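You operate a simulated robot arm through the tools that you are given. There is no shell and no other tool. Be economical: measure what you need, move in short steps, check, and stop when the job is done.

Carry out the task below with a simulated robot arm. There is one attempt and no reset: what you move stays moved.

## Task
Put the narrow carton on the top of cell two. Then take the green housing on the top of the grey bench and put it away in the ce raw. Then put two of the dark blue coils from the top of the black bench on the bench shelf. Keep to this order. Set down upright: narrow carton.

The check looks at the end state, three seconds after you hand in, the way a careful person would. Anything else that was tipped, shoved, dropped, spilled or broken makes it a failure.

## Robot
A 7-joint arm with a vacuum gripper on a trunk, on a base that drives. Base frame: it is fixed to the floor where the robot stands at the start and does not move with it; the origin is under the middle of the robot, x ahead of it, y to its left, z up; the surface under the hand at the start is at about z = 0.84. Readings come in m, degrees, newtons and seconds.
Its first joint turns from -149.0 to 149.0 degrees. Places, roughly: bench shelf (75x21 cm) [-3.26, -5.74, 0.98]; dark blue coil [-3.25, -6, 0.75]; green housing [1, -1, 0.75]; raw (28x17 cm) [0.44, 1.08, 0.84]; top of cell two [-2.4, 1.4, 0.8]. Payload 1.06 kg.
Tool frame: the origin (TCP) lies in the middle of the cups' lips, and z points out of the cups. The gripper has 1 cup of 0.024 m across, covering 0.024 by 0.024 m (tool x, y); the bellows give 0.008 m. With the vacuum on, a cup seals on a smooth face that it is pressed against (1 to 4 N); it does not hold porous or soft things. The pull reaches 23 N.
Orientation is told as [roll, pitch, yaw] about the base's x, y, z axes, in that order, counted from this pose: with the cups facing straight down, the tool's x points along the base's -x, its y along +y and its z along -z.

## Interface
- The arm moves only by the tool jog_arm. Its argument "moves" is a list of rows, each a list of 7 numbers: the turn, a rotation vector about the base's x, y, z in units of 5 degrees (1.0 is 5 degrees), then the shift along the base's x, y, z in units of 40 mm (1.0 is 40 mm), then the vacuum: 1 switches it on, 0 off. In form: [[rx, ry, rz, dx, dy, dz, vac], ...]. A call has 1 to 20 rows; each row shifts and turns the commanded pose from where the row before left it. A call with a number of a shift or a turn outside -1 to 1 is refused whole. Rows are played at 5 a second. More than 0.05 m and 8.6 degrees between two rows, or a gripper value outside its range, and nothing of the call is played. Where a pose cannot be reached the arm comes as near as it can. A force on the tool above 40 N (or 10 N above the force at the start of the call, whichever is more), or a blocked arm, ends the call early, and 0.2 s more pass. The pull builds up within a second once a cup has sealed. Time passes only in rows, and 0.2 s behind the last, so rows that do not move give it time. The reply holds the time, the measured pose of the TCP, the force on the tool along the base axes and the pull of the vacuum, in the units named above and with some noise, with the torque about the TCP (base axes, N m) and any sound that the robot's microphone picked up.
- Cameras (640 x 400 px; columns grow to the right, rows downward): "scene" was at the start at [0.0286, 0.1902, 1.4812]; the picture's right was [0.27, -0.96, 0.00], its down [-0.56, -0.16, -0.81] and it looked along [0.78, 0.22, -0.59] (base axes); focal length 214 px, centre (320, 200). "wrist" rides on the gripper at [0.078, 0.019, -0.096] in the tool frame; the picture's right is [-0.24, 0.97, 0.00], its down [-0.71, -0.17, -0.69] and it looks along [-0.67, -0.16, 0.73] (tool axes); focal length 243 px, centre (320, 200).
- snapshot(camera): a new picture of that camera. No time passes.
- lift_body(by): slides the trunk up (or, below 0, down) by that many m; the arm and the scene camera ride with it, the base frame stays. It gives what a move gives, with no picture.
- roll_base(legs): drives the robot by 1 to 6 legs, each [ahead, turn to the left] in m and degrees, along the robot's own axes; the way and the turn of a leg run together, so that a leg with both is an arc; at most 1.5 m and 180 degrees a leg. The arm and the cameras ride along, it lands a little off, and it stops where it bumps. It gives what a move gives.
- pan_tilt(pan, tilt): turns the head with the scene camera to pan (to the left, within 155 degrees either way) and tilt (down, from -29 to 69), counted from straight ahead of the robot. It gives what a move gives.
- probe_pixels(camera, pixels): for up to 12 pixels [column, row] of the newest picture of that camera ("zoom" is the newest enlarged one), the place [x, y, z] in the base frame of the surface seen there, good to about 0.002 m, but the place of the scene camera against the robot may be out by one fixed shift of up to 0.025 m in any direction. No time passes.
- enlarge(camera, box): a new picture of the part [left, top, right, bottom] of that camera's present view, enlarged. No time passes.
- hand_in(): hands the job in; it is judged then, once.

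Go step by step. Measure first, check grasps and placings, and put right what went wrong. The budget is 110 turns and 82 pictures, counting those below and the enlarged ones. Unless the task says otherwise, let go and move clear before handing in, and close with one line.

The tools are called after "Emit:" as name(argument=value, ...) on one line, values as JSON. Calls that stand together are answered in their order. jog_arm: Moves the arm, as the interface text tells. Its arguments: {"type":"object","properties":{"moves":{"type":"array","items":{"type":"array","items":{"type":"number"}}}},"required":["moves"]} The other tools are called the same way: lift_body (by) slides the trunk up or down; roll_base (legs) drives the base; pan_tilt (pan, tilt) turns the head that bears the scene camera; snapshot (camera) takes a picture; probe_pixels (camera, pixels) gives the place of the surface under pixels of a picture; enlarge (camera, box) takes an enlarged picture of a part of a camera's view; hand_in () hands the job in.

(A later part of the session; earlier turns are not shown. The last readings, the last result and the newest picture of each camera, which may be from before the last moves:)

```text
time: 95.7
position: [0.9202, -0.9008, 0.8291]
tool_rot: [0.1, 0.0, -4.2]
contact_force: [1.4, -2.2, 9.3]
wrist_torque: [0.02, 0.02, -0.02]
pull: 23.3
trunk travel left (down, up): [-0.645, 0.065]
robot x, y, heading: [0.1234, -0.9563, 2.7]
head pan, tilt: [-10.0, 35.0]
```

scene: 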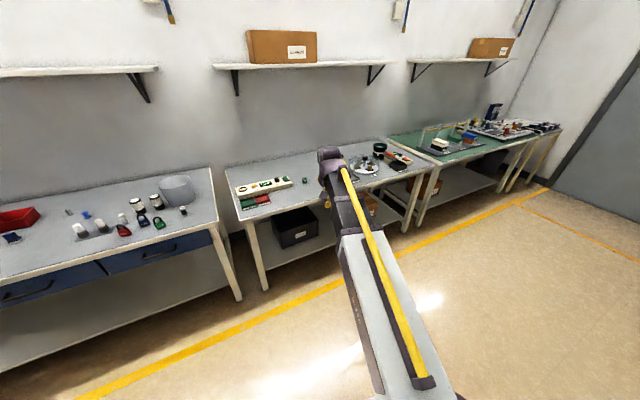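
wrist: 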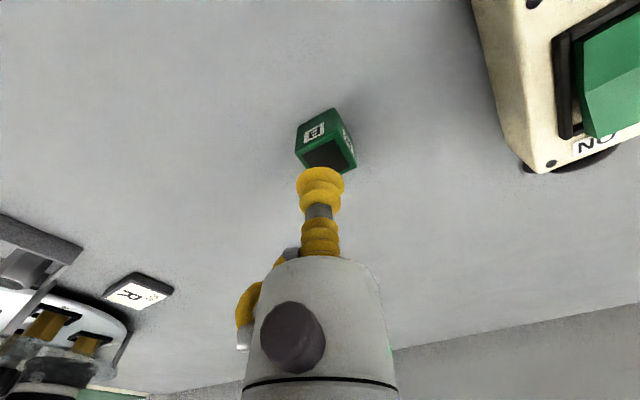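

Sealed. Lift and retract, then check.

Emit:
jog_arm(moves=[[0, 0, 0, 0, 0, 0.3, 1], [0, 0, 0, 0, 0, 0.8, 1], [0, 0, 0, 0, 0, 1, 1], [0, 0, 0, 0, 0, 1, 1], [0, 0, 0, 0, 0, 1, 1], [0, 0, 0, 0, 0, 1, 1], [0, 0, 0, 0, 0, 1, 1], [0, 0, 0, 0, 0, 1, 1], [0, 0, 0, -1, 0, 0, 1], [0, 0, 0, -1, 0, 0, 1], [0, 0, 0, -1, 0, 0, 1], [0, 0, 0, -1, 0, 0, 1], [0, 0, 0, -1, 0, 0, 1]])

Emit:
snapshot(camera="wrist")

```text
time: 98.5
position: [0.7186, -0.8995, 1.1162]
tool_rot: [0.0, 0.0, -4.2]
contact_force: [-1.1, -0.2, -0.1]
wrist_torque: [0.02, 0.0, -0.01]
pull: 22.9
trunk travel left (down, up): [-0.645, 0.065]
robot x, y, heading: [0.1237, -0.9531, 2.6]
head pan, tilt: [-10.0, 35.0]
```

```text
46 pictures are left
```

wrist: 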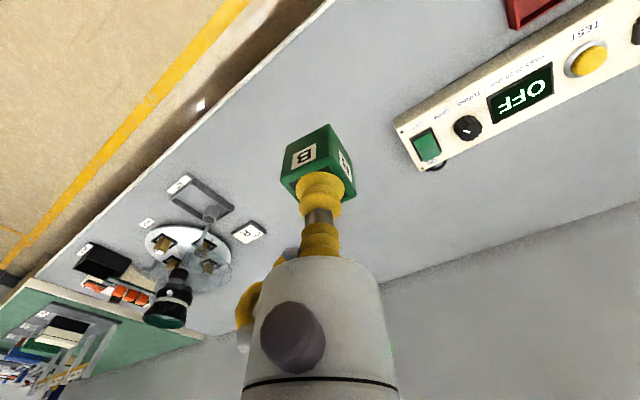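

The cube is held (pull 22.9). Back out, turn left, and drive to the raw tray's end of the first bench.

Emit:
roll_base(legs=[[-0.75, 0], [0, 87], [0.95, 0], [0.95, 0]])

```text
time: 115.3
position: [-0.6196, 1.4893, 1.1166]
tool_rot: [0.0, 0.0, 83.2]
contact_force: [-0.8, 0.2, 0.0]
wrist_torque: [0.03, 0.01, 0.0]
pull: 22.7
trunk travel left (down, up): [-0.645, 0.065]
robot x, y, heading: [-0.5892, 0.8955, 90.1]
head pan, tilt: [-10.0, 35.0]
```

Emit:
roll_base(legs=[[0, -82]])

Emit:
pan_tilt(pan=5, tilt=40)

Emit:
snapshot(camera="scene")

Emit:
snapshot(camera="wrist")

```text
time: 119.2
position: [-0.0016, 0.9911, 1.1168]
tool_rot: [0.0, 0.0, -0.1]
contact_force: [0.5, -0.6, 0.1]
wrist_torque: [0.0, -0.02, -0.01]
pull: 23.2
trunk travel left (down, up): [-0.645, 0.065]
robot x, y, heading: [-0.5897, 0.8883, 6.8]
head pan, tilt: [-10.0, 35.0]
```

```text
time: 120.0
position: [-0.0009, 0.9901, 1.1173]
tool_rot: [-0.1, 0.0, -0.1]
contact_force: [0.1, 0.2, -0.7]
wrist_torque: [0.01, 0.02, 0.02]
pull: 23.1
trunk travel left (down, up): [-0.645, 0.065]
robot x, y, heading: [-0.5898, 0.889, 6.5]
head pan, tilt: [5.0, 40.0]
```

```text
45 pictures are left
```

scene: 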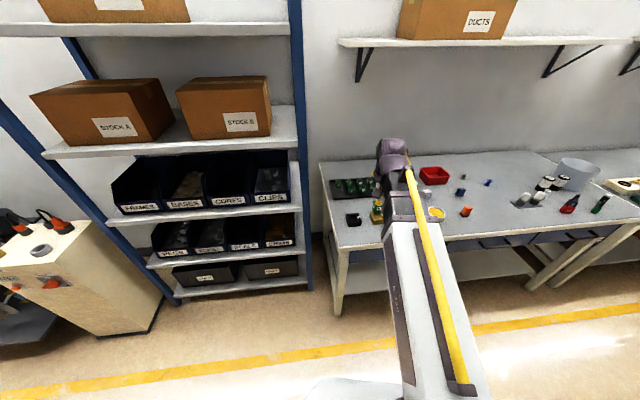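

```text
44 pictures are left
```

wrist: 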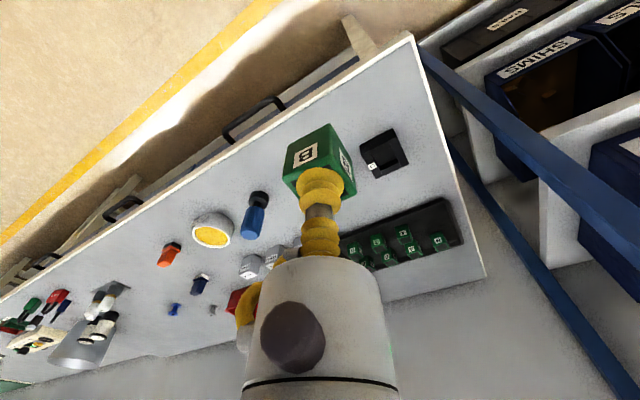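

Two candidates: the black tray with cubes (400,240 wrist) and small black holder (383,153). I'll probe to see which is at (0.44,1.08).

Emit:
probe_pixels(camera="wrist", pixels=[[383, 153], [450, 205], [460, 240], [350, 230], [378, 242], [402, 232], [412, 250], [438, 241], [388, 257], [412, 38], [484, 275]])

Emit:
enlarge(camera="wrist", box=[320, 110, 496, 290])

Emit:
enlarge(camera="scene", box=[310, 150, 480, 256])

```text
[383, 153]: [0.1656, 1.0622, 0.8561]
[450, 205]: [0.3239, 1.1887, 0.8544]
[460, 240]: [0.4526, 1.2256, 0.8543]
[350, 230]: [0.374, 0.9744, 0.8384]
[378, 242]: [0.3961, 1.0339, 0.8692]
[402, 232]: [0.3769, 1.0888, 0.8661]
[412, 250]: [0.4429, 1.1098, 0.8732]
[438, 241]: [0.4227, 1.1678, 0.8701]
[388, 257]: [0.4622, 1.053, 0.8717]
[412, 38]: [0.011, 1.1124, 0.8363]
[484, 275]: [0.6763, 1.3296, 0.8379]
```

```text
2.22 times, centred on (408, 200) of wrist
```

zoom: 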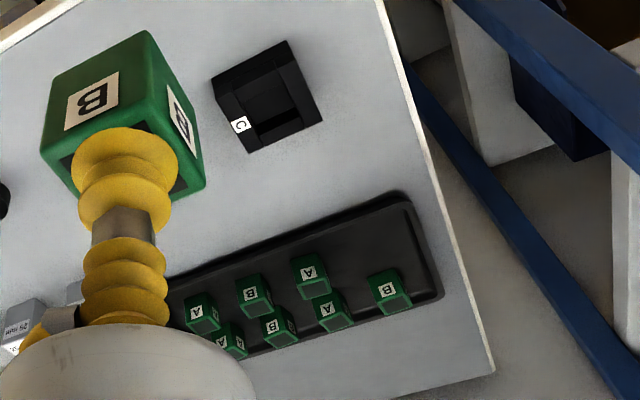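

```text
3.76 times, centred on (395, 203) of scene
```

zoom: 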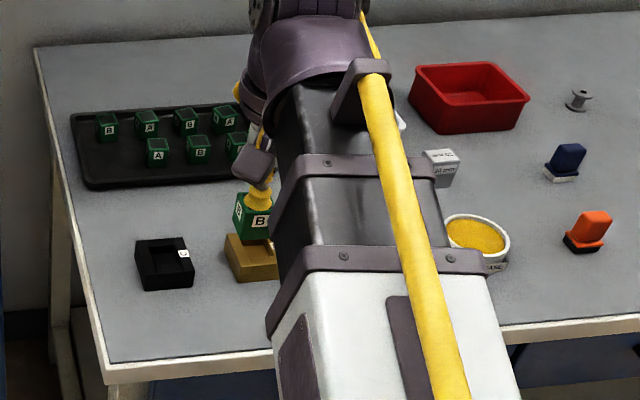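

The tray with seven green cubes at ≈(0.40,1.10) is "raw"; its near-left slot is vacant. I'll drive 0.26 m closer and inspect from above.

Emit:
roll_base(legs=[[0.26, 0]])

Emit:
jog_arm(moves=[[0, 0, 0, -0.7, 0.5, 0, 1], [0, 0, 0, -0.7, 0.5, 0, 1], [0, 0, 0, 0, 0, 0, 1]])

Emit:
snapshot(camera="wrist")

```text
time: 121.9
position: [0.2577, 1.0203, 1.1163]
tool_rot: [0.0, 0.0, -0.2]
contact_force: [-0.3, 0.5, 0.3]
wrist_torque: [0.02, 0.0, 0.0]
pull: 23.0
trunk travel left (down, up): [-0.645, 0.065]
robot x, y, heading: [-0.3323, 0.9211, 6.8]
head pan, tilt: [5.0, 40.0]
```

```text
time: 122.7
position: [0.1994, 1.0594, 1.1167]
tool_rot: [0.1, 0.0, -0.2]
contact_force: [0.1, 0.6, 0.6]
wrist_torque: [-0.03, 0.01, 0.0]
pull: 22.8
trunk travel left (down, up): [-0.645, 0.065]
robot x, y, heading: [-0.3301, 0.9192, 6.7]
head pan, tilt: [5.0, 40.0]
```

```text
41 pictures are left
```

wrist: 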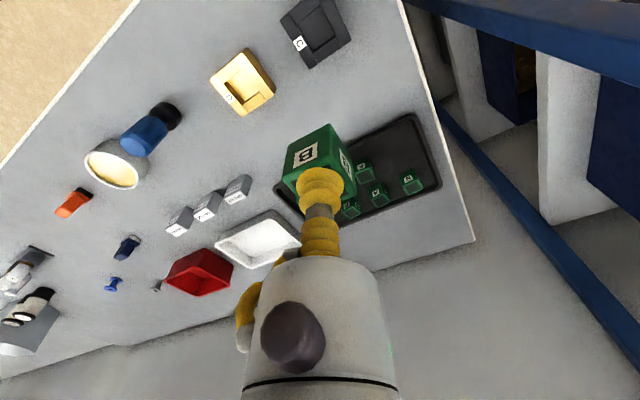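

Emit:
enlarge(camera="wrist", box=[290, 100, 466, 210])

Emit:
probe_pixels(camera="wrist", pixels=[[413, 118], [436, 180], [424, 145], [363, 172], [378, 195], [411, 182], [395, 145], [375, 148], [405, 130], [420, 160]])

```text
3.64 times, centred on (378, 155) of wrist
```

zoom: 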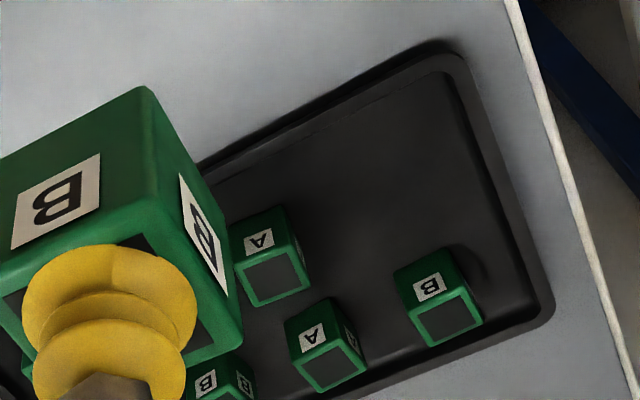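

```text
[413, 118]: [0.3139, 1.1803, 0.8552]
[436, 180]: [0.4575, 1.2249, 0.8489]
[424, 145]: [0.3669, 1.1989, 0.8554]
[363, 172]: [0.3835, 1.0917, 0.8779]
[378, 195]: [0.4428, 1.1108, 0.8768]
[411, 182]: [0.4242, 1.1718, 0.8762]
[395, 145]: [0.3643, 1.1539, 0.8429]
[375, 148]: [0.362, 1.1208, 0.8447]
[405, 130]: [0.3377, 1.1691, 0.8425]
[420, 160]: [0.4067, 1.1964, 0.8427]
```

The vacant slot is at ≈(0.373,1.155), tray floor z=0.843. Moving above it and down to ~0.915.

Emit:
jog_arm(moves=[[0, 0, 0, 0.868, 0.478, 0, 1], [0, 0, 0, 0.868, 0.478, 0, 1], [0, 0, 0, 0.868, 0.478, 0, 1], [0, 0, 0, 0.868, 0.478, 0, 1], [0, 0, 0, 0.868, 0.478, 0, 1], [0, 0, 0, 0, 0, -1, 1], [0, 0, 0, 0, 0, -1, 1], [0, 0, 0, 0, 0, -1, 1], [0, 0, 0, 0, 0, -1, 1], [0, 0, 0, 0, 0, -1, 1], [0, 0, 0, 0, 0, 0, 1]])

Emit:
snapshot(camera="wrist")

Emit:
enlarge(camera="scene", box=[300, 140, 420, 230])

```text
time: 125.1
position: [0.3737, 1.1544, 0.9149]
tool_rot: [-0.1, 0.1, -0.2]
contact_force: [0.2, 0.1, 0.7]
wrist_torque: [0.01, -0.01, -0.02]
pull: 23.1
trunk travel left (down, up): [-0.645, 0.065]
robot x, y, heading: [-0.3314, 0.9212, 6.6]
head pan, tilt: [5.0, 40.0]
```

```text
39 pictures are left
```

wrist: 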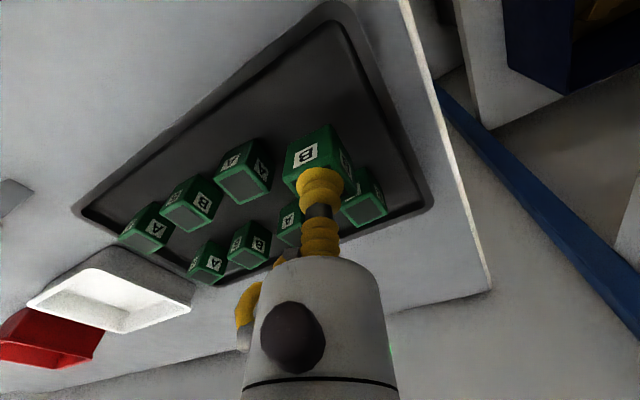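

```text
4.44 times, centred on (360, 185) of scene
```

zoom: 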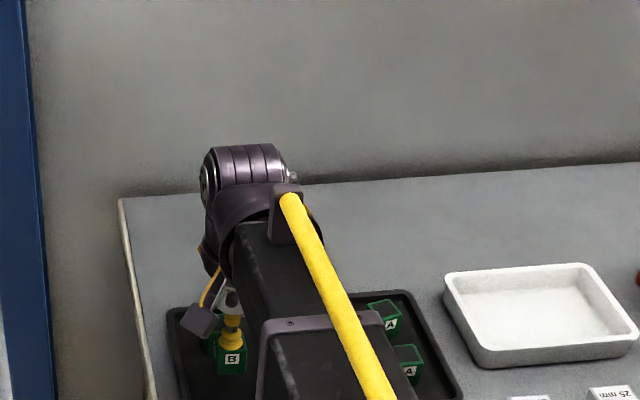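

Position looks right, next to the row. Descend to contact.

Emit:
jog_arm(moves=[[0, 0, 0, 0, 0, -0.6, 1], [0, 0, 0, 0, 0, -0.2, 1], [0, 0, 0, 0, 0, -0.08, 1], [0, 0, 0, 0, 0, -0.06, 1], [0, 0, 0, 0, 0, 0, 1]])

```text
time: 126.3
position: [0.3748, 1.1549, 0.8787]
tool_rot: [-0.1, 0.0, -0.2]
contact_force: [-0.3, 0.2, -0.3]
wrist_torque: [0.03, -0.03, -0.02]
pull: 23.3
trunk travel left (down, up): [-0.645, 0.065]
robot x, y, heading: [-0.3315, 0.9201, 6.8]
head pan, tilt: [5.0, 40.0]
```

Emit:
jog_arm(moves=[[0, 0, 0, 0, 0, -0.06, 1], [0, 0, 0, 0, 0, -0.05, 1], [0, 0, 0, 0, 0, 0, 1]])

```text
time: 127.1
position: [0.3755, 1.1549, 0.8762]
tool_rot: [0.0, -0.2, -0.2]
contact_force: [-1.7, -1.6, 15.9]
wrist_torque: [-0.03, 0.01, 0.01]
pull: 23.4
trunk travel left (down, up): [-0.645, 0.065]
robot x, y, heading: [-0.3329, 0.9225, 6.8]
head pan, tilt: [5.0, 40.0]
```

Contact. Ease, release, rise.

Emit:
jog_arm(moves=[[0, 0, 0, 0, 0, 0.06, 1], [0, 0, 0, 0, 0, 0, 0], [0, 0, 0, 0, 0, 0, 0], [0, 0, 0, 0, 0, 0, 0], [0, 0, 0, 0, 0, 0, 0], [0, 0, 0, 0, 0, 0.05, 0], [0, 0, 0, 0, 0, 0.2, 0], [0, 0, 0, 0, 0, 1, 0], [0, 0, 0, 0, 0, 1, 0], [0, 0, 0, 0, 0, 1, 0], [0, 0, 0, 0, 0, 1, 0], [0, 0, 0, -0.9, -0.3, 0, 0], [0, 0, 0, -0.9, -0.3, 0, 0], [0, 0, 0, -0.9, -0.3, 0, 0]])

Emit:
snapshot(camera="wrist")

```text
time: 130.1
position: [0.2676, 1.1222, 1.048]
tool_rot: [0.0, 0.0, -0.1]
contact_force: [0.1, 0.4, -0.3]
wrist_torque: [-0.03, 0.01, 0.01]
pull: 0.0
trunk travel left (down, up): [-0.645, 0.065]
robot x, y, heading: [-0.3348, 0.9247, 6.5]
head pan, tilt: [5.0, 40.0]
```

```text
37 pictures are left
```

wrist: 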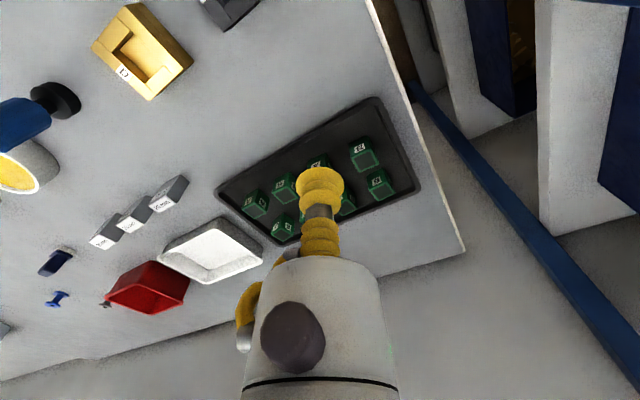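

The cube sits in its slot at (365,155). Next, the coils far off at (-3.25,-6): back out, turn, and drive down the aisle.

Emit:
roll_base(legs=[[-0.35, 0], [0, -97], [1.2, 0], [1.2, 0], [0.9, 0]])

Emit:
pan_tilt(pan=-30, tilt=15)

Emit:
snapshot(camera="scene")

```text
time: 152.2
position: [-0.6309, -3.0393, 1.0474]
tool_rot: [-0.1, 0.0, -97.0]
contact_force: [-0.4, -0.5, 0.2]
wrist_torque: [-0.01, 0.02, 0.0]
pull: 0.1
trunk travel left (down, up): [-0.645, 0.065]
robot x, y, heading: [-0.7608, -2.4176, -90.2]
head pan, tilt: [5.0, 40.0]
```

```text
time: 153.2
position: [-0.6307, -3.0381, 1.0483]
tool_rot: [0.0, 0.0, -96.9]
contact_force: [0.0, -0.1, 1.0]
wrist_torque: [0.02, 0.03, 0.01]
pull: 0.1
trunk travel left (down, up): [-0.645, 0.065]
robot x, y, heading: [-0.7579, -2.4194, -90.1]
head pan, tilt: [-30.0, 15.0]
```

```text
36 pictures are left
```

scene: 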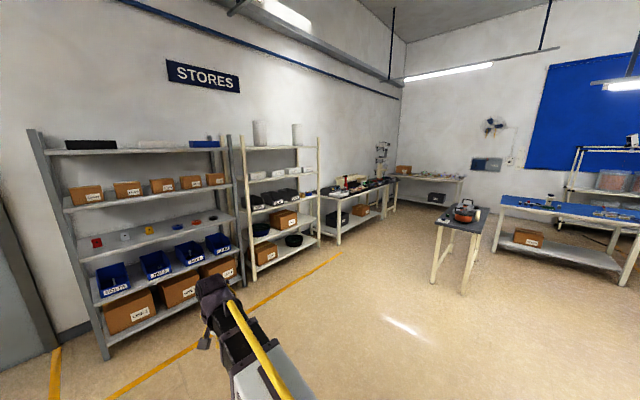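

Emit:
probe_pixels(camera="scene", pixels=[[350, 192], [380, 182], [335, 195], [382, 150], [340, 240], [455, 215], [340, 180], [320, 235], [395, 207]])

Emit:
enlarge(camera="scene", box=[310, 135, 410, 235])

```text
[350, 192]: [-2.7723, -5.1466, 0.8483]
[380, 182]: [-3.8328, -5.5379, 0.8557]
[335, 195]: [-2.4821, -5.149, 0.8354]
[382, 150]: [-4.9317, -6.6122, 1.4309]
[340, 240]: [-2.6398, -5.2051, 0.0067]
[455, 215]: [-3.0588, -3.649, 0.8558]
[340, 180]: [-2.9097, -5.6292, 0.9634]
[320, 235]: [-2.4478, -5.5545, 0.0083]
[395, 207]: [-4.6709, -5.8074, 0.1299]
```

```text
4.00 times, centred on (360, 185) of scene
```

zoom: 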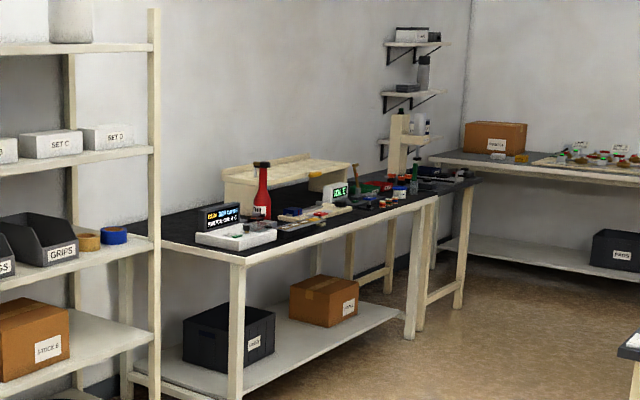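

The black bench with riser shelf is at ≈(-3.1,-5.5). I'll measure the rack and small table to plan a safe path.

Emit:
probe_pixels(camera="scene", pixels=[[434, 283], [466, 293], [488, 210], [440, 225], [478, 228], [448, 209], [252, 292], [317, 247], [235, 235], [338, 244], [383, 216]])

```text
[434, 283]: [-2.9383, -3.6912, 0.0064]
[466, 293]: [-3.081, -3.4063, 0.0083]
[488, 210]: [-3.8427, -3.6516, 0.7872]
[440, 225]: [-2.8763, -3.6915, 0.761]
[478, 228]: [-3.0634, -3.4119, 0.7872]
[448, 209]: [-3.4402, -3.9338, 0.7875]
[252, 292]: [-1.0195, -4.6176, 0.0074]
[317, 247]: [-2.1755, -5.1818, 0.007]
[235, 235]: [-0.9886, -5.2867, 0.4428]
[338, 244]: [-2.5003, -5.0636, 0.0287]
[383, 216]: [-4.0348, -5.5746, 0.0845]
```

Path is clear via (-1.9,-4.2). Driving.

Emit:
roll_base(legs=[[0, -32.5], [1.1, 0], [1.0, 0], [0, -36.5]])

```text
time: 167.1
position: [-2.4589, -4.5297, 1.0481]
tool_rot: [0.0, 0.0, -168.0]
contact_force: [0.1, -0.3, 0.6]
wrist_torque: [-0.01, 0.0, -0.01]
pull: 0.0
trunk travel left (down, up): [-0.645, 0.065]
robot x, y, heading: [-1.9163, -4.2063, -161.0]
head pan, tilt: [-30.0, 15.0]
```

Emit:
roll_base(legs=[[1.4, 0]])

Emit:
pan_tilt(pan=80, tilt=35)

Emit:
snapshot(camera="scene")

```text
time: 174.2
position: [-3.8041, -4.9986, 1.0478]
tool_rot: [0.0, -0.1, -167.5]
contact_force: [0.1, -0.3, -0.4]
wrist_torque: [-0.01, -0.04, 0.02]
pull: 0.0
trunk travel left (down, up): [-0.645, 0.065]
robot x, y, heading: [-3.2606, -4.6735, -160.8]
head pan, tilt: [-30.0, 15.0]
```

```text
time: 176.1
position: [-3.8052, -4.999, 1.0474]
tool_rot: [-0.1, 0.0, -167.6]
contact_force: [-0.2, 0.0, -0.6]
wrist_torque: [0.03, 0.03, 0.01]
pull: 0.1
trunk travel left (down, up): [-0.645, 0.065]
robot x, y, heading: [-3.2621, -4.6701, -160.6]
head pan, tilt: [80.0, 35.0]
```

```text
34 pictures are left
```

scene: 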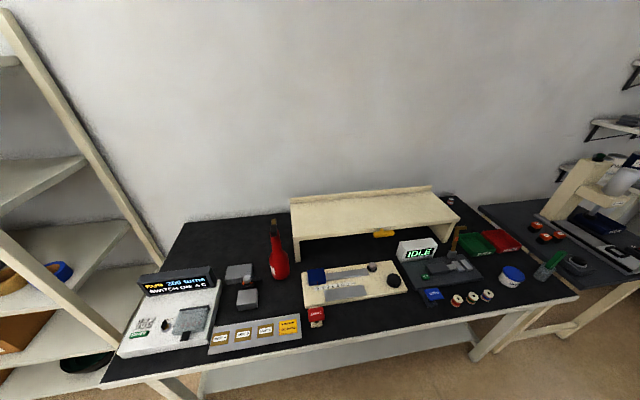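

Emit:
enlarge(camera="scene", box=[250, 170, 410, 270])

Emit:
enlarge(camera="scene", box=[380, 190, 560, 320])

Emit:
enlarge(camera="scene", box=[110, 240, 350, 380])

```text
4.00 times, centred on (330, 220) of scene
```

zoom: 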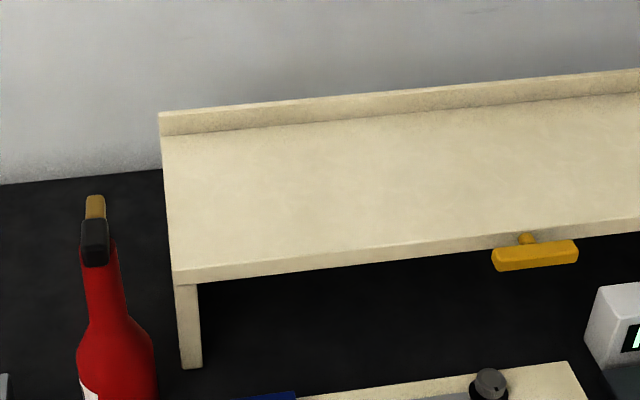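

```text
3.08 times, centred on (470, 255) of scene
```

zoom: 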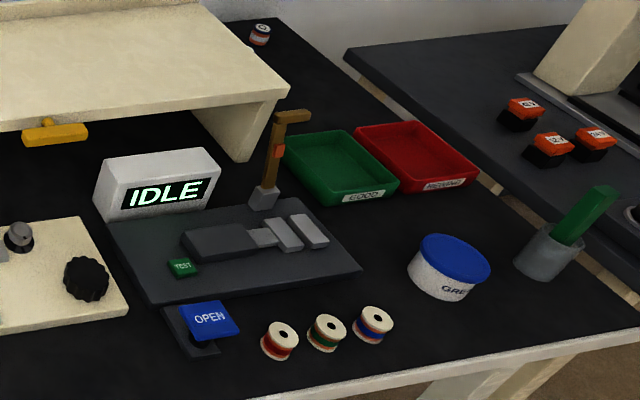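

```text
2.67 times, centred on (230, 310) of scene
```

zoom: 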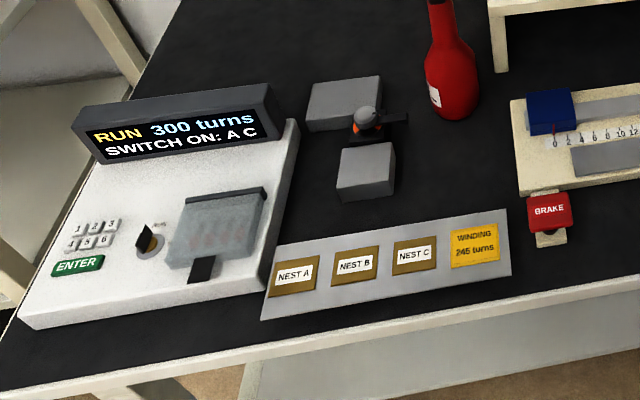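

Spools at front are red/green/blue wire on cream bobbins; the "dark blue coils" aren't obvious yet. I'll probe the shelf and surroundings and look beneath.

Emit:
probe_pixels(camera="scene", pixels=[[293, 205], [429, 192], [455, 218], [294, 236], [455, 301], [472, 297], [487, 295], [450, 200], [340, 250], [250, 225], [240, 205]])

Emit:
roll_base(legs=[[0, 86]])

Emit:
snapshot(camera="wrist")

```text
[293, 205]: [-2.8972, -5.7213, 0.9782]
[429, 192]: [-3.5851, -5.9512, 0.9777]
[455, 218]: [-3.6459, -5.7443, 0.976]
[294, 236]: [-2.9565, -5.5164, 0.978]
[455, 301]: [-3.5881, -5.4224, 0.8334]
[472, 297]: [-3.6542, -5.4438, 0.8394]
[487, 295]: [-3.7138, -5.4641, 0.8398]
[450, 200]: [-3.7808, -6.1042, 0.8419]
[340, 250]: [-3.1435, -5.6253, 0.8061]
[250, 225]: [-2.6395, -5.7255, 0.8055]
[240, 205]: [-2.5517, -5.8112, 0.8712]
```

```text
time: 180.2
position: [-2.9542, -5.2257, 1.0478]
tool_rot: [0.0, 0.0, -79.6]
contact_force: [-0.2, 0.3, -0.2]
wrist_torque: [-0.03, 0.02, -0.02]
pull: 0.2
trunk travel left (down, up): [-0.645, 0.065]
robot x, y, heading: [-3.2626, -4.6735, -72.7]
head pan, tilt: [80.0, 35.0]
```

```text
30 pictures are left
```

wrist: 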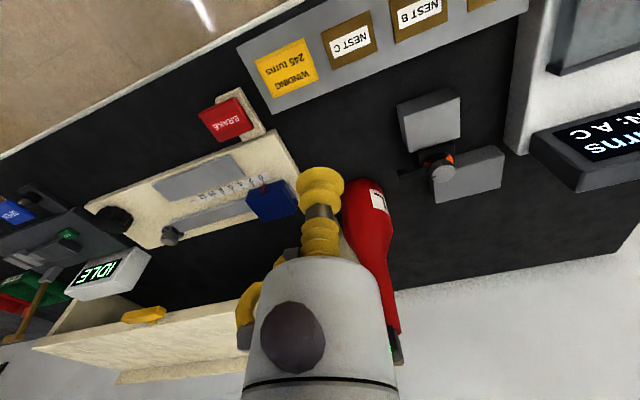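

The shelf is the riser, top z≈0.97. The coils' hint (-3.25,-6) lies at the back, under or behind the shelf. I'll look straight on with the head first.

Emit:
pan_tilt(pan=-3, tilt=30)

Emit:
enlarge(camera="scene", box=[180, 130, 460, 330])

```text
time: 181.8
position: [-2.9544, -5.2267, 1.048]
tool_rot: [0.0, 0.0, -79.6]
contact_force: [0.5, -0.2, -0.7]
wrist_torque: [-0.02, 0.01, 0.0]
pull: 0.1
trunk travel left (down, up): [-0.645, 0.065]
robot x, y, heading: [-3.2629, -4.6737, -72.6]
head pan, tilt: [-3.0, 30.0]
```

```text
2.00 times, centred on (320, 230) of scene
```

zoom: 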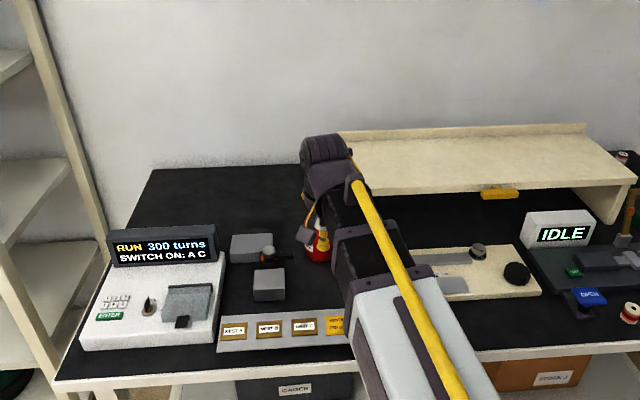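

Emit:
probe_pixels(camera="zoom", pixels=[[470, 122], [470, 110], [470, 129], [470, 138], [230, 168], [230, 175], [280, 172], [440, 220], [500, 215], [585, 230], [622, 155], [560, 205]])

```text
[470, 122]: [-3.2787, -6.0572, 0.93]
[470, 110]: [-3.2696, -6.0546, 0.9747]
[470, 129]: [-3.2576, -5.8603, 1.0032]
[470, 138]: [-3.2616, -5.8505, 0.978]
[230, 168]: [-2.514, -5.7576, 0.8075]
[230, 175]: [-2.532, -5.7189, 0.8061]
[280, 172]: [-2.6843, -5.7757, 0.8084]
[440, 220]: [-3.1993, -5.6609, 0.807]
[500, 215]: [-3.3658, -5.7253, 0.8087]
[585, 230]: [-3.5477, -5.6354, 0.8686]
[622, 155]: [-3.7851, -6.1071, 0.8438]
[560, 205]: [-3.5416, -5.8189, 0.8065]
```

There's a 19 cm gap between the shelf's rear lip (y≈-5.86) and the wall (y≈-6.055): the coils must stand behind the shelf. I'll raise the arm and move the robot closer and to the right.

Emit:
lift_body(by=0.065)

Emit:
jog_arm(moves=[[0, 0, 0, 0, 0, 1, 0], [0, 0, 0, 0, 0, 1, 0], [0, 0, 0, 0, 0, 1, 0]])

Emit:
roll_base(legs=[[0, -50], [0.44, 0], [0, 49]])

Emit:
snapshot(camera="scene")

```text
time: 182.8
position: [-2.9529, -5.2256, 1.1133]
tool_rot: [-0.1, -0.1, -79.6]
contact_force: [-0.1, 0.6, 0.1]
wrist_torque: [0.04, 0.01, -0.04]
pull: 0.1
trunk travel left (down, up): [-0.71, 0.0]
robot x, y, heading: [-3.2624, -4.6723, -72.6]
head pan, tilt: [-3.0, 30.0]
```

```text
time: 183.7
position: [-2.9528, -5.2278, 1.2317]
tool_rot: [0.0, 0.0, -79.6]
contact_force: [-1.0, 0.2, 0.2]
wrist_torque: [0.04, 0.03, 0.01]
pull: 0.1
trunk travel left (down, up): [-0.71, 0.0]
robot x, y, heading: [-3.2598, -4.6718, -72.8]
head pan, tilt: [-3.0, 30.0]
```

```text
time: 190.8
position: [-3.1974, -5.6026, 1.2318]
tool_rot: [0.0, 0.0, -80.2]
contact_force: [0.3, 0.0, -0.2]
wrist_torque: [-0.01, -0.01, -0.04]
pull: 0.0
trunk travel left (down, up): [-0.71, 0.0]
robot x, y, heading: [-3.5021, -5.0458, -73.3]
head pan, tilt: [-3.0, 30.0]
```

```text
28 pictures are left
```

scene: 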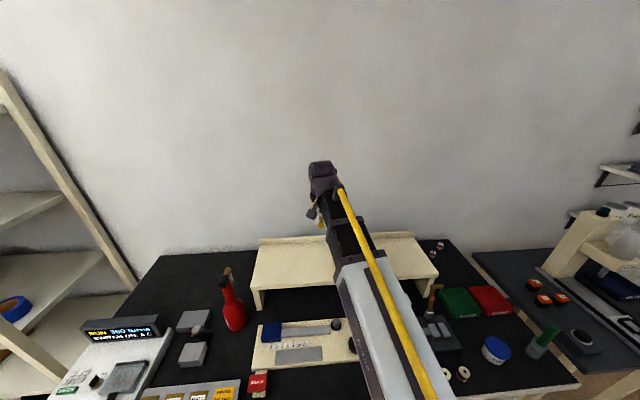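

Well placed. Two small spools appear right behind the shelf at (437,247). Extend the arm over the shelf and look behind with the wrist camera.

Emit:
jog_arm(moves=[[0, 0, 0, -0.5, -0.8, 0, 0], [0, 0, 0, -0.5, -0.8, 0, 0], [0, 0, 0, -0.5, -0.8, 0, 0], [0, 0, 0, -0.5, -0.8, 0, 0]])

Emit:
snapshot(camera="wrist")

```text
time: 191.8
position: [-3.2758, -5.7319, 1.2314]
tool_rot: [0.0, 0.0, -80.1]
contact_force: [0.3, -0.3, -0.5]
wrist_torque: [0.02, -0.02, 0.01]
pull: 0.1
trunk travel left (down, up): [-0.71, 0.0]
robot x, y, heading: [-3.5027, -5.0431, -73.3]
head pan, tilt: [-3.0, 30.0]
```

```text
27 pictures are left
```

wrist: 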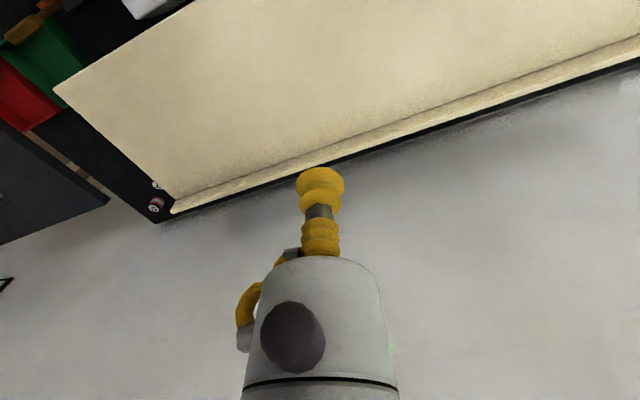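

Still hidden by the lip. I'll turn the tool ~95° so the wrist camera looks along the gap, and move above the lip's rear.

Emit:
jog_arm(moves=[[0, 0, 1, 0, 0, 0, 0], [0, 0, 1, 0, 0, 0, 0], [0, 0, 1, 0, 0, 0, 0], [0, 0, 1, 0, 0, 0, 0], [0, 0, 1, 0, 0, 0, 0], [0, 0, 1, 0, 0, 0, 0], [0, 0, 1, 0, 0, 0, 0], [0, 0, 1, 0, 0, 0, 0], [0, 0, 1, 0, 0, 0, 0], [0, 0, 1, 0, 0, 0, 0], [0, 0, 1, 0, 0, 0, 0], [0, 0, 1, 0, 0, 0, 0], [0, 0, 1, 0, 0, 0, 0], [0, 0, 1, 0, 0, 0, 0], [0, 0, 1, -0.52, -0.79, 0, 0], [0, 0, 1, -0.52, -0.79, 0, 0], [0, 0, 1, -0.52, -0.79, 0, 0], [0, 0, 1, -0.52, -0.79, 0, 0], [0, 0, 1, -0.52, -0.79, 0, 0]])

Emit:
snapshot(camera="wrist")

```text
time: 195.8
position: [-3.3844, -5.8891, 1.2316]
tool_rot: [0.0, 0.1, 14.9]
contact_force: [1.0, 0.1, 0.9]
wrist_torque: [-0.02, -0.02, 0.01]
pull: 0.1
trunk travel left (down, up): [-0.71, 0.0]
robot x, y, heading: [-3.5032, -5.0468, -73.4]
head pan, tilt: [-3.0, 30.0]
```

```text
26 pictures are left
```

wrist: 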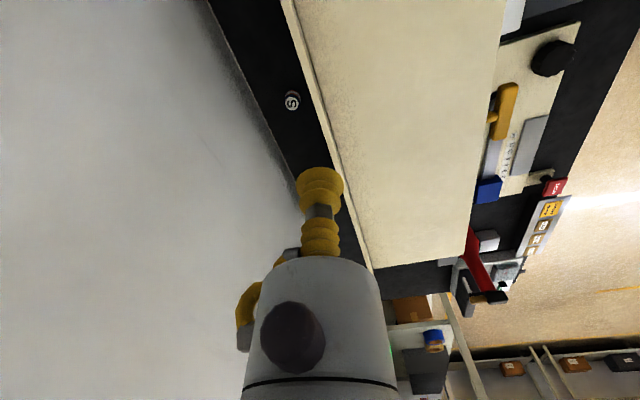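

A spool is visible behind the lip at (293,100). Enlarge.

Emit:
enlarge(camera="wrist", box=[232, 0, 360, 160])

Emit:
probe_pixels(camera="wrist", pixels=[[293, 100], [287, 93], [299, 93], [293, 106], [270, 110], [300, 60], [330, 150]])

```text
2.50 times, centred on (296, 80) of wrist
```

zoom: 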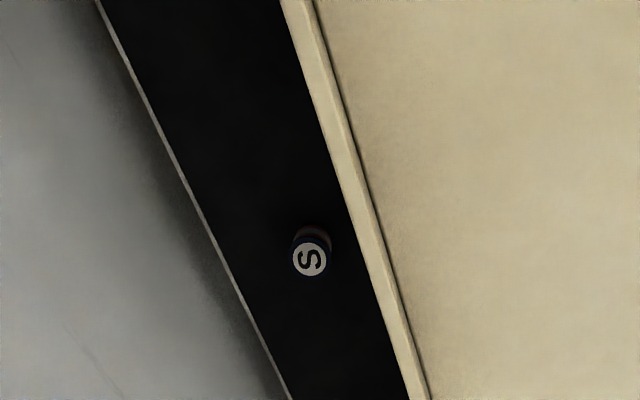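

```text
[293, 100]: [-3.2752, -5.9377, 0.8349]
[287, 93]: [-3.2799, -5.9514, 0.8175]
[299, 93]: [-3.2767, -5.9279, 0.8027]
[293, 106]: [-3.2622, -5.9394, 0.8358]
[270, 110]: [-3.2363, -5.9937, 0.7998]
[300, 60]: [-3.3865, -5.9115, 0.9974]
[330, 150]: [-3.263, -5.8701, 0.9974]
```

That one has a blue rim with an "S" label: centre (-3.273,-5.938), top z 0.835. Now check the two spools at the back right and the rest.

Emit:
enlarge(camera="scene", box=[400, 220, 480, 280])

Emit:
probe_pixels(camera="zoom", pixels=[[255, 195], [300, 180], [330, 200], [320, 240]])

```text
6.67 times, centred on (440, 250) of scene
```

zoom: 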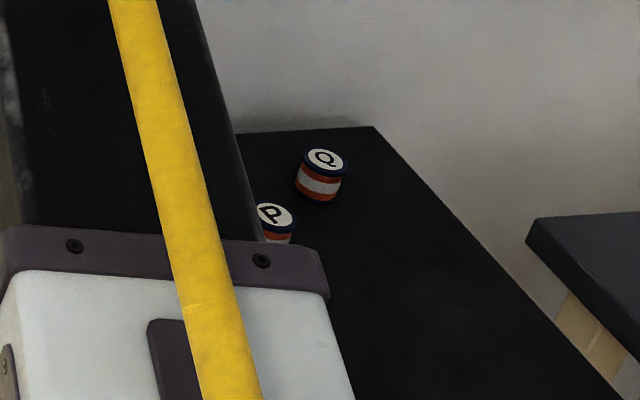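

```text
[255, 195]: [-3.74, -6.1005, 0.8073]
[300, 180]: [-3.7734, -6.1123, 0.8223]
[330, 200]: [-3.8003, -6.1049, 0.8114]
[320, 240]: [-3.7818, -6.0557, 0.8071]
```

P, Q and S are all coils with dark-blue flanges. S is within reach now, but I must check that the forearm clears the shelf lip (z≈1.0) when I go down behind it; I'll probe the arm's shape.

Emit:
snapshot(camera="scene")

Emit:
enlarge(camera="scene", box=[270, 140, 450, 280])

```text
23 pictures are left
```

scene: 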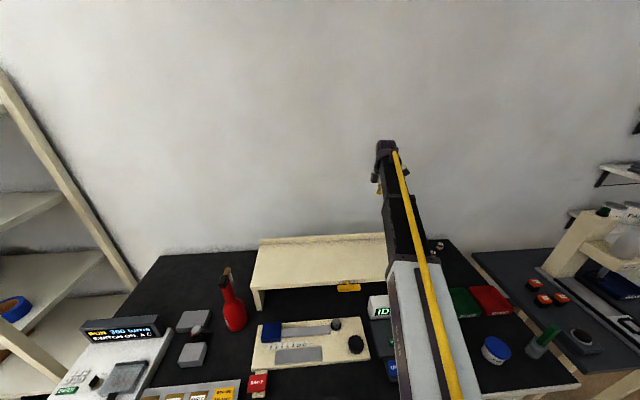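

```text
2.86 times, centred on (360, 210) of scene
```

zoom: 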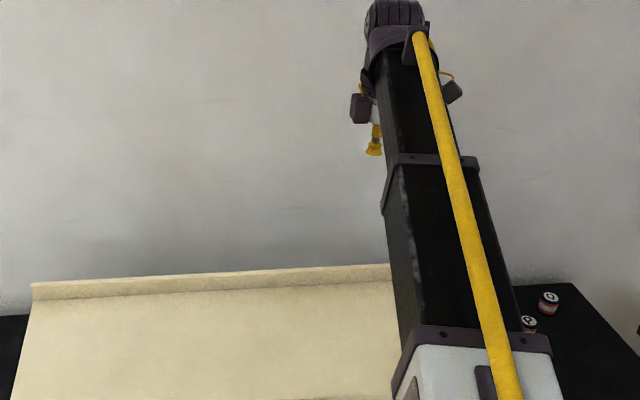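

Emit:
probe_pixels(camera="zoom", pixels=[[395, 12], [392, 60], [420, 85], [415, 158], [445, 230], [460, 335], [388, 120], [389, 195], [395, 255], [400, 340], [360, 110], [450, 92]])

```text
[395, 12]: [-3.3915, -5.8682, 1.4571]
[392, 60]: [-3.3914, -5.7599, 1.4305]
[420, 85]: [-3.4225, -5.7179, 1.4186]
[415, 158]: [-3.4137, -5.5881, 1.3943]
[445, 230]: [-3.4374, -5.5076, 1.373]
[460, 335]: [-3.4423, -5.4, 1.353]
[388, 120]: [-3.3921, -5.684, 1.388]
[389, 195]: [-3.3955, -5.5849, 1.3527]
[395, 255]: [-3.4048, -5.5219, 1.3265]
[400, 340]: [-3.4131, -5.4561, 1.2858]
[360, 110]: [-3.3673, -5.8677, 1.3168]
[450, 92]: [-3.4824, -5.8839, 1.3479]
```

Going down behind the shelf would put the forearm against the lip, so S is a bad choice. P and Q stand beyond the shelf's right end and are accessible; I check the neighbouring bench's machine before shifting right.

Emit:
probe_pixels(camera="scene", pixels=[[560, 225], [598, 212], [545, 265], [580, 240], [480, 255], [590, 390], [635, 300], [640, 175], [600, 178], [441, 243], [434, 250]])

Emit:
jog_arm(moves=[[0, 0, -1, -0.1, 0.9, 0, 0], [0, 0, -1, -0.1, 0.9, 0, 0], [0, 0, -1, -0.1, 0.9, 0, 0], [0, 0, -1, -0.1, 0.9, 0, 0], [0, 0, -1, -0.1, 0.9, 0, 0], [0, 0, -1, -0.1, 0.9, 0, 0], [0, 0, -1, 0, 0, 0, 0], [0, 0, -1, 0, 0, 0, 0], [0, 0, -1, 0, 0, 0, 0], [0, 0, -1, 0, 0, 0, 0], [0, 0, -1, 0, 0, 0, 0], [0, 0, -1, 0, 0, 0, 0], [0, 0, -1, 0, 0, 0, 0], [0, 0, -1, 0, 0, 0, 0], [0, 0, -1, 0, 0, 0, 0], [0, 0, -1, 0, 0, 0, 0], [0, 0, -1, 0, 0, 0, 0], [0, 0, -0.6, 0, 0, 0, 0]])

```text
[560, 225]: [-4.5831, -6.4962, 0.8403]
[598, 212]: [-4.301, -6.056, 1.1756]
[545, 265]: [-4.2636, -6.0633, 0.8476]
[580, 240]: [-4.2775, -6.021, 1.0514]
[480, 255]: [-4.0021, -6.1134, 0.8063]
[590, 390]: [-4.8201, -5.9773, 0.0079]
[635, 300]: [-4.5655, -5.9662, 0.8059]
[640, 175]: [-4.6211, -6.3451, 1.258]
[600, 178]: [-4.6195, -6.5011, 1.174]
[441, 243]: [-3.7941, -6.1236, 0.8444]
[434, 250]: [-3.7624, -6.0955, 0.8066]
```

```text
time: 199.6
position: [-3.4054, -5.6721, 1.2316]
tool_rot: [-0.1, 0.0, -73.2]
contact_force: [0.7, 0.3, 0.1]
wrist_torque: [-0.04, -0.01, 0.05]
pull: 0.0
trunk travel left (down, up): [-0.71, 0.0]
robot x, y, heading: [-3.5001, -5.0455, -73.5]
head pan, tilt: [-3.0, 30.0]
```

The machine is at least 0.87 m from the intended stand, so it's clear. Shift the robot 0.5 m to the right.

Emit:
roll_base(legs=[[-0.2, 0], [0, -91], [0.5, 0], [0, 91], [0.19, 0]])

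Emit:
snapshot(camera="scene")

Emit:
snapshot(camera="wrist")

```text
time: 212.7
position: [-3.9141, -5.7874, 1.2321]
tool_rot: [0.1, 0.0, -74.8]
contact_force: [-0.4, -0.1, -0.3]
wrist_torque: [-0.02, 0.01, 0.0]
pull: 0.0
trunk travel left (down, up): [-0.71, 0.0]
robot x, y, heading: [-3.9913, -5.1589, -74.7]
head pan, tilt: [-3.0, 30.0]
```

```text
21 pictures are left
```

scene: 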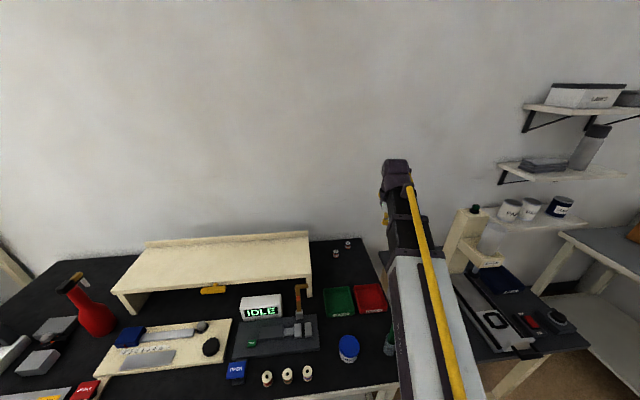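

```text
20 pictures are left
```

wrist: 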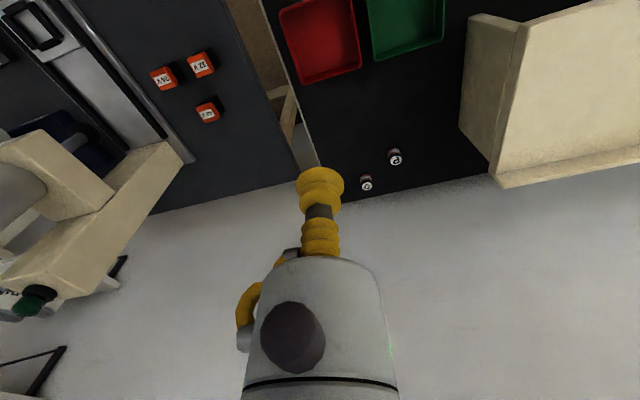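

Both coils are visible in the wrist view at (395,158) and (366,184). Enlarge and probe.

Emit:
enlarge(camera="wrist", box=[340, 135, 420, 200])

Emit:
probe_pixels(camera="wrist", pixels=[[396, 160], [366, 186], [396, 157], [366, 184], [394, 149], [520, 130], [560, 120], [500, 183], [515, 20], [380, 130]])

```text
6.15 times, centred on (380, 168) of wrist
```

zoom: 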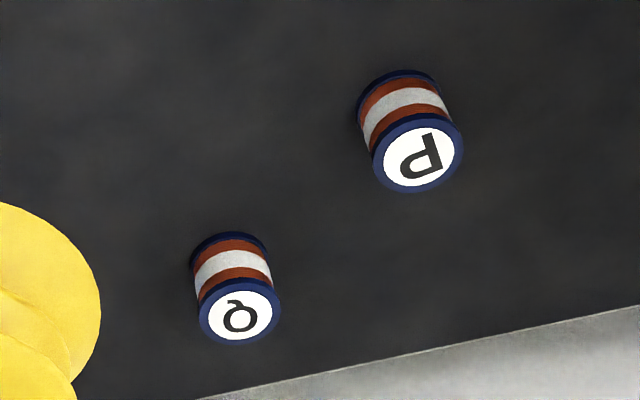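

```text
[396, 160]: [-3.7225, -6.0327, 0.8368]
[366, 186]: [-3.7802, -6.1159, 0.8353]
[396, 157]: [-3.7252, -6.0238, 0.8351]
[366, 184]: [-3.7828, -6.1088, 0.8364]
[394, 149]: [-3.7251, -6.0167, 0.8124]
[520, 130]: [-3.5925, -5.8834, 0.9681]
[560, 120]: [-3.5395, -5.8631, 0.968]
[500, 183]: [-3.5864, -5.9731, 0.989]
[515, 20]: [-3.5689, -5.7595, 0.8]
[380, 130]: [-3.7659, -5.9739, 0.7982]
```

Emit:
probe_pixels(camera="zoom", pixels=[[379, 163], [457, 147], [412, 125], [424, 186], [203, 318], [277, 308], [236, 287], [244, 340]])

```text
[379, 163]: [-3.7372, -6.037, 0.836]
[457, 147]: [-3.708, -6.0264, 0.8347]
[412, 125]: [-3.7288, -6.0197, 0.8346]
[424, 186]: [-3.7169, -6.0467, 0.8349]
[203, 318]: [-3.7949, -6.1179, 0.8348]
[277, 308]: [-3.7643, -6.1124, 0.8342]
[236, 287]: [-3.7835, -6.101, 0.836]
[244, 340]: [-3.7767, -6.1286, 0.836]
```

P centre (-3.723,-6.0325), Q (-3.780,-6.115), tops at 0.835. Go above P and down to 0.87.

Emit:
jog_arm(moves=[[0, 0, 0, 0.597, -0.767, 0, 0], [0, 0, 0, 0.597, -0.767, 0, 0], [0, 0, 0, 0.597, -0.767, 0, 0], [0, 0, 0, 0.597, -0.767, 0, 0], [0, 0, 0, 0.597, -0.767, 0, 0], [0, 0, 0, 0.597, -0.767, 0, 0], [0, 0, 0, 0.597, -0.767, 0, 0], [0, 0, 0, 0.597, -0.767, 0, 0], [0, 0, 0, 0, 0, -1, 0], [0, 0, 0, 0, 0, -1, 0], [0, 0, 0, 0, 0, -1, 0], [0, 0, 0, 0, 0, -1, 0], [0, 0, 0, 0, 0, -1, 0], [0, 0, 0, 0, 0, -1, 0], [0, 0, 0, 0, 0, -1, 0], [0, 0, 0, 0, 0, -1, 0], [0, 0, 0, 0, 0, -1, 0]])

Emit:
snapshot(camera="wrist")

```text
time: 216.3
position: [-3.7217, -6.031, 0.8729]
tool_rot: [0.0, 0.0, -74.7]
contact_force: [0.1, 0.1, 0.4]
wrist_torque: [0.0, 0.01, 0.04]
pull: 0.1
trunk travel left (down, up): [-0.71, 0.0]
robot x, y, heading: [-3.9912, -5.1587, -74.9]
head pan, tilt: [-3.0, 30.0]
```

```text
18 pictures are left
```

wrist: 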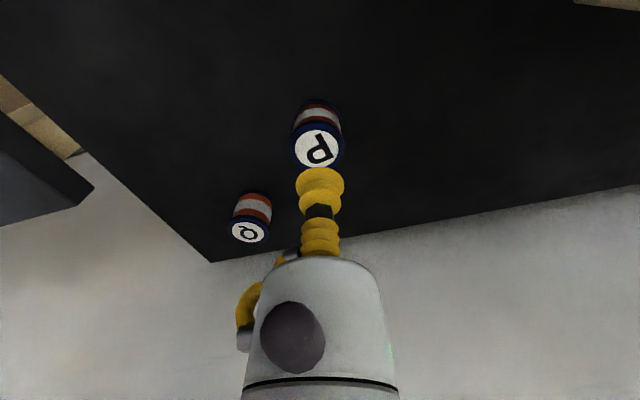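

Aligned with P. Press with vacuum.

Emit:
jog_arm(moves=[[0, 0, 0, 0, -0.03, -0.7, 1], [0, 0, 0, 0, 0, -0.2, 1], [0, 0, 0, 0, 0, -0.12, 1], [0, 0, 0, 0, 0, -0.05, 1], [0, 0, 0, 0, 0, 0, 1], [0, 0, 0, 0, 0, 0, 1], [0, 0, 0, 0, 0, 0, 1], [0, 0, 0, 0, 0, 0, 1]])

```text
time: 218.1
position: [-3.7205, -6.0331, 0.8304]
tool_rot: [0.0, -0.2, -74.7]
contact_force: [3.0, 0.2, 13.8]
wrist_torque: [-0.02, 0.01, 0.04]
pull: 22.1
trunk travel left (down, up): [-0.71, 0.0]
robot x, y, heading: [-3.9944, -5.1561, -75.0]
head pan, tilt: [-3.0, 30.0]
```

P sealed. Lift and carry over the shelf.

Emit:
jog_arm(moves=[[0, 0, 0, 0, 0, 0.3, 1], [0, 0, 0, 0, 0, 0.7, 1], [0, 0, 0, 0, 0, 1, 1], [0, 0, 0, 0, 0, 1, 1], [0, 0, 0, 0, 0, 1, 1], [0, 0, 0, 0, 0, 1, 1], [0, 0, 0, 0, 0, 1, 1], [0, 0, 0, 0, 0, 1, 1], [0, 0, 0, 0.756, 0.645, 0, 1], [0, 0, 0, 0.756, 0.645, 0, 1], [0, 0, 0, 0.756, 0.645, 0, 1], [0, 0, 0, 0.756, 0.645, 0, 1], [0, 0, 0, 0.756, 0.645, 0, 1], [0, 0, 0, 0.756, 0.645, 0, 1], [0, 0, 0, 0.756, 0.645, 0, 1], [0, 0, 0, 0.756, 0.645, 0, 1], [0, 0, 0, 0.756, 0.645, 0, 1], [0, 0, 0, 0.756, 0.645, 0, 1], [0, 0, 0, 0, 0, 0, 1]])

Emit:
snapshot(camera="wrist")

```text
time: 222.1
position: [-3.4194, -5.7764, 1.1096]
tool_rot: [0.0, -0.1, -74.7]
contact_force: [0.0, 0.1, -0.9]
wrist_torque: [-0.01, 0.05, -0.01]
pull: 22.4
trunk travel left (down, up): [-0.71, 0.0]
robot x, y, heading: [-3.9939, -5.1611, -74.9]
head pan, tilt: [-3.0, 30.0]
```

```text
17 pictures are left
```

wrist: 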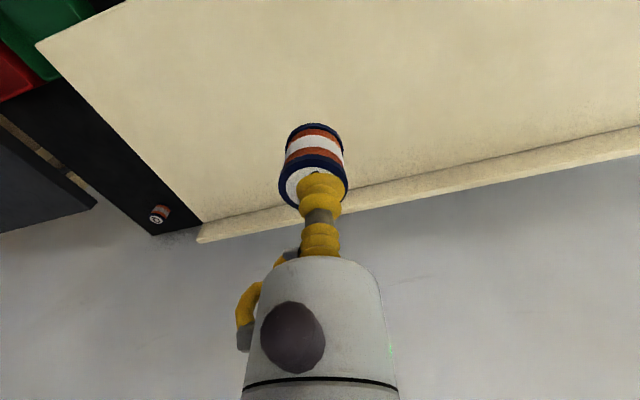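

Held upright over the shelf. Descend to just above contact.

Emit:
jog_arm(moves=[[0, 0, 0, 0, 0, -0.9, 1], [0, 0, 0, 0, 0, -0.9, 1], [0, 0, 0, 0, 0, -0.6, 1], [0, 0, 0, 0, 0, -0.1, 1], [0, 0, 0, 0, 0, -0.1, 1], [0, 0, 0, 0, 0, 0, 1]])

```text
time: 223.5
position: [-3.4187, -5.7756, 1.0062]
tool_rot: [0.0, 0.0, -74.7]
contact_force: [0.1, 0.2, -0.3]
wrist_torque: [-0.01, 0.0, 0.03]
pull: 22.8
trunk travel left (down, up): [-0.71, 0.0]
robot x, y, heading: [-3.9947, -5.1574, -74.9]
head pan, tilt: [-3.0, 30.0]
```

Emit:
jog_arm(moves=[[0, 0, 0, 0, 0, -0.06, 1], [0, 0, 0, 0, 0, -0.06, 1], [0, 0, 0, 0, 0, 0, 1]])

```text
time: 224.3
position: [-3.4203, -5.7761, 1.0016]
tool_rot: [0.1, 0.0, -74.6]
contact_force: [4.4, -1.2, 15.1]
wrist_torque: [-0.04, -0.04, 0.0]
pull: 23.0
trunk travel left (down, up): [-0.71, 0.0]
robot x, y, heading: [-3.9923, -5.1577, -74.7]
head pan, tilt: [-3.0, 30.0]
```

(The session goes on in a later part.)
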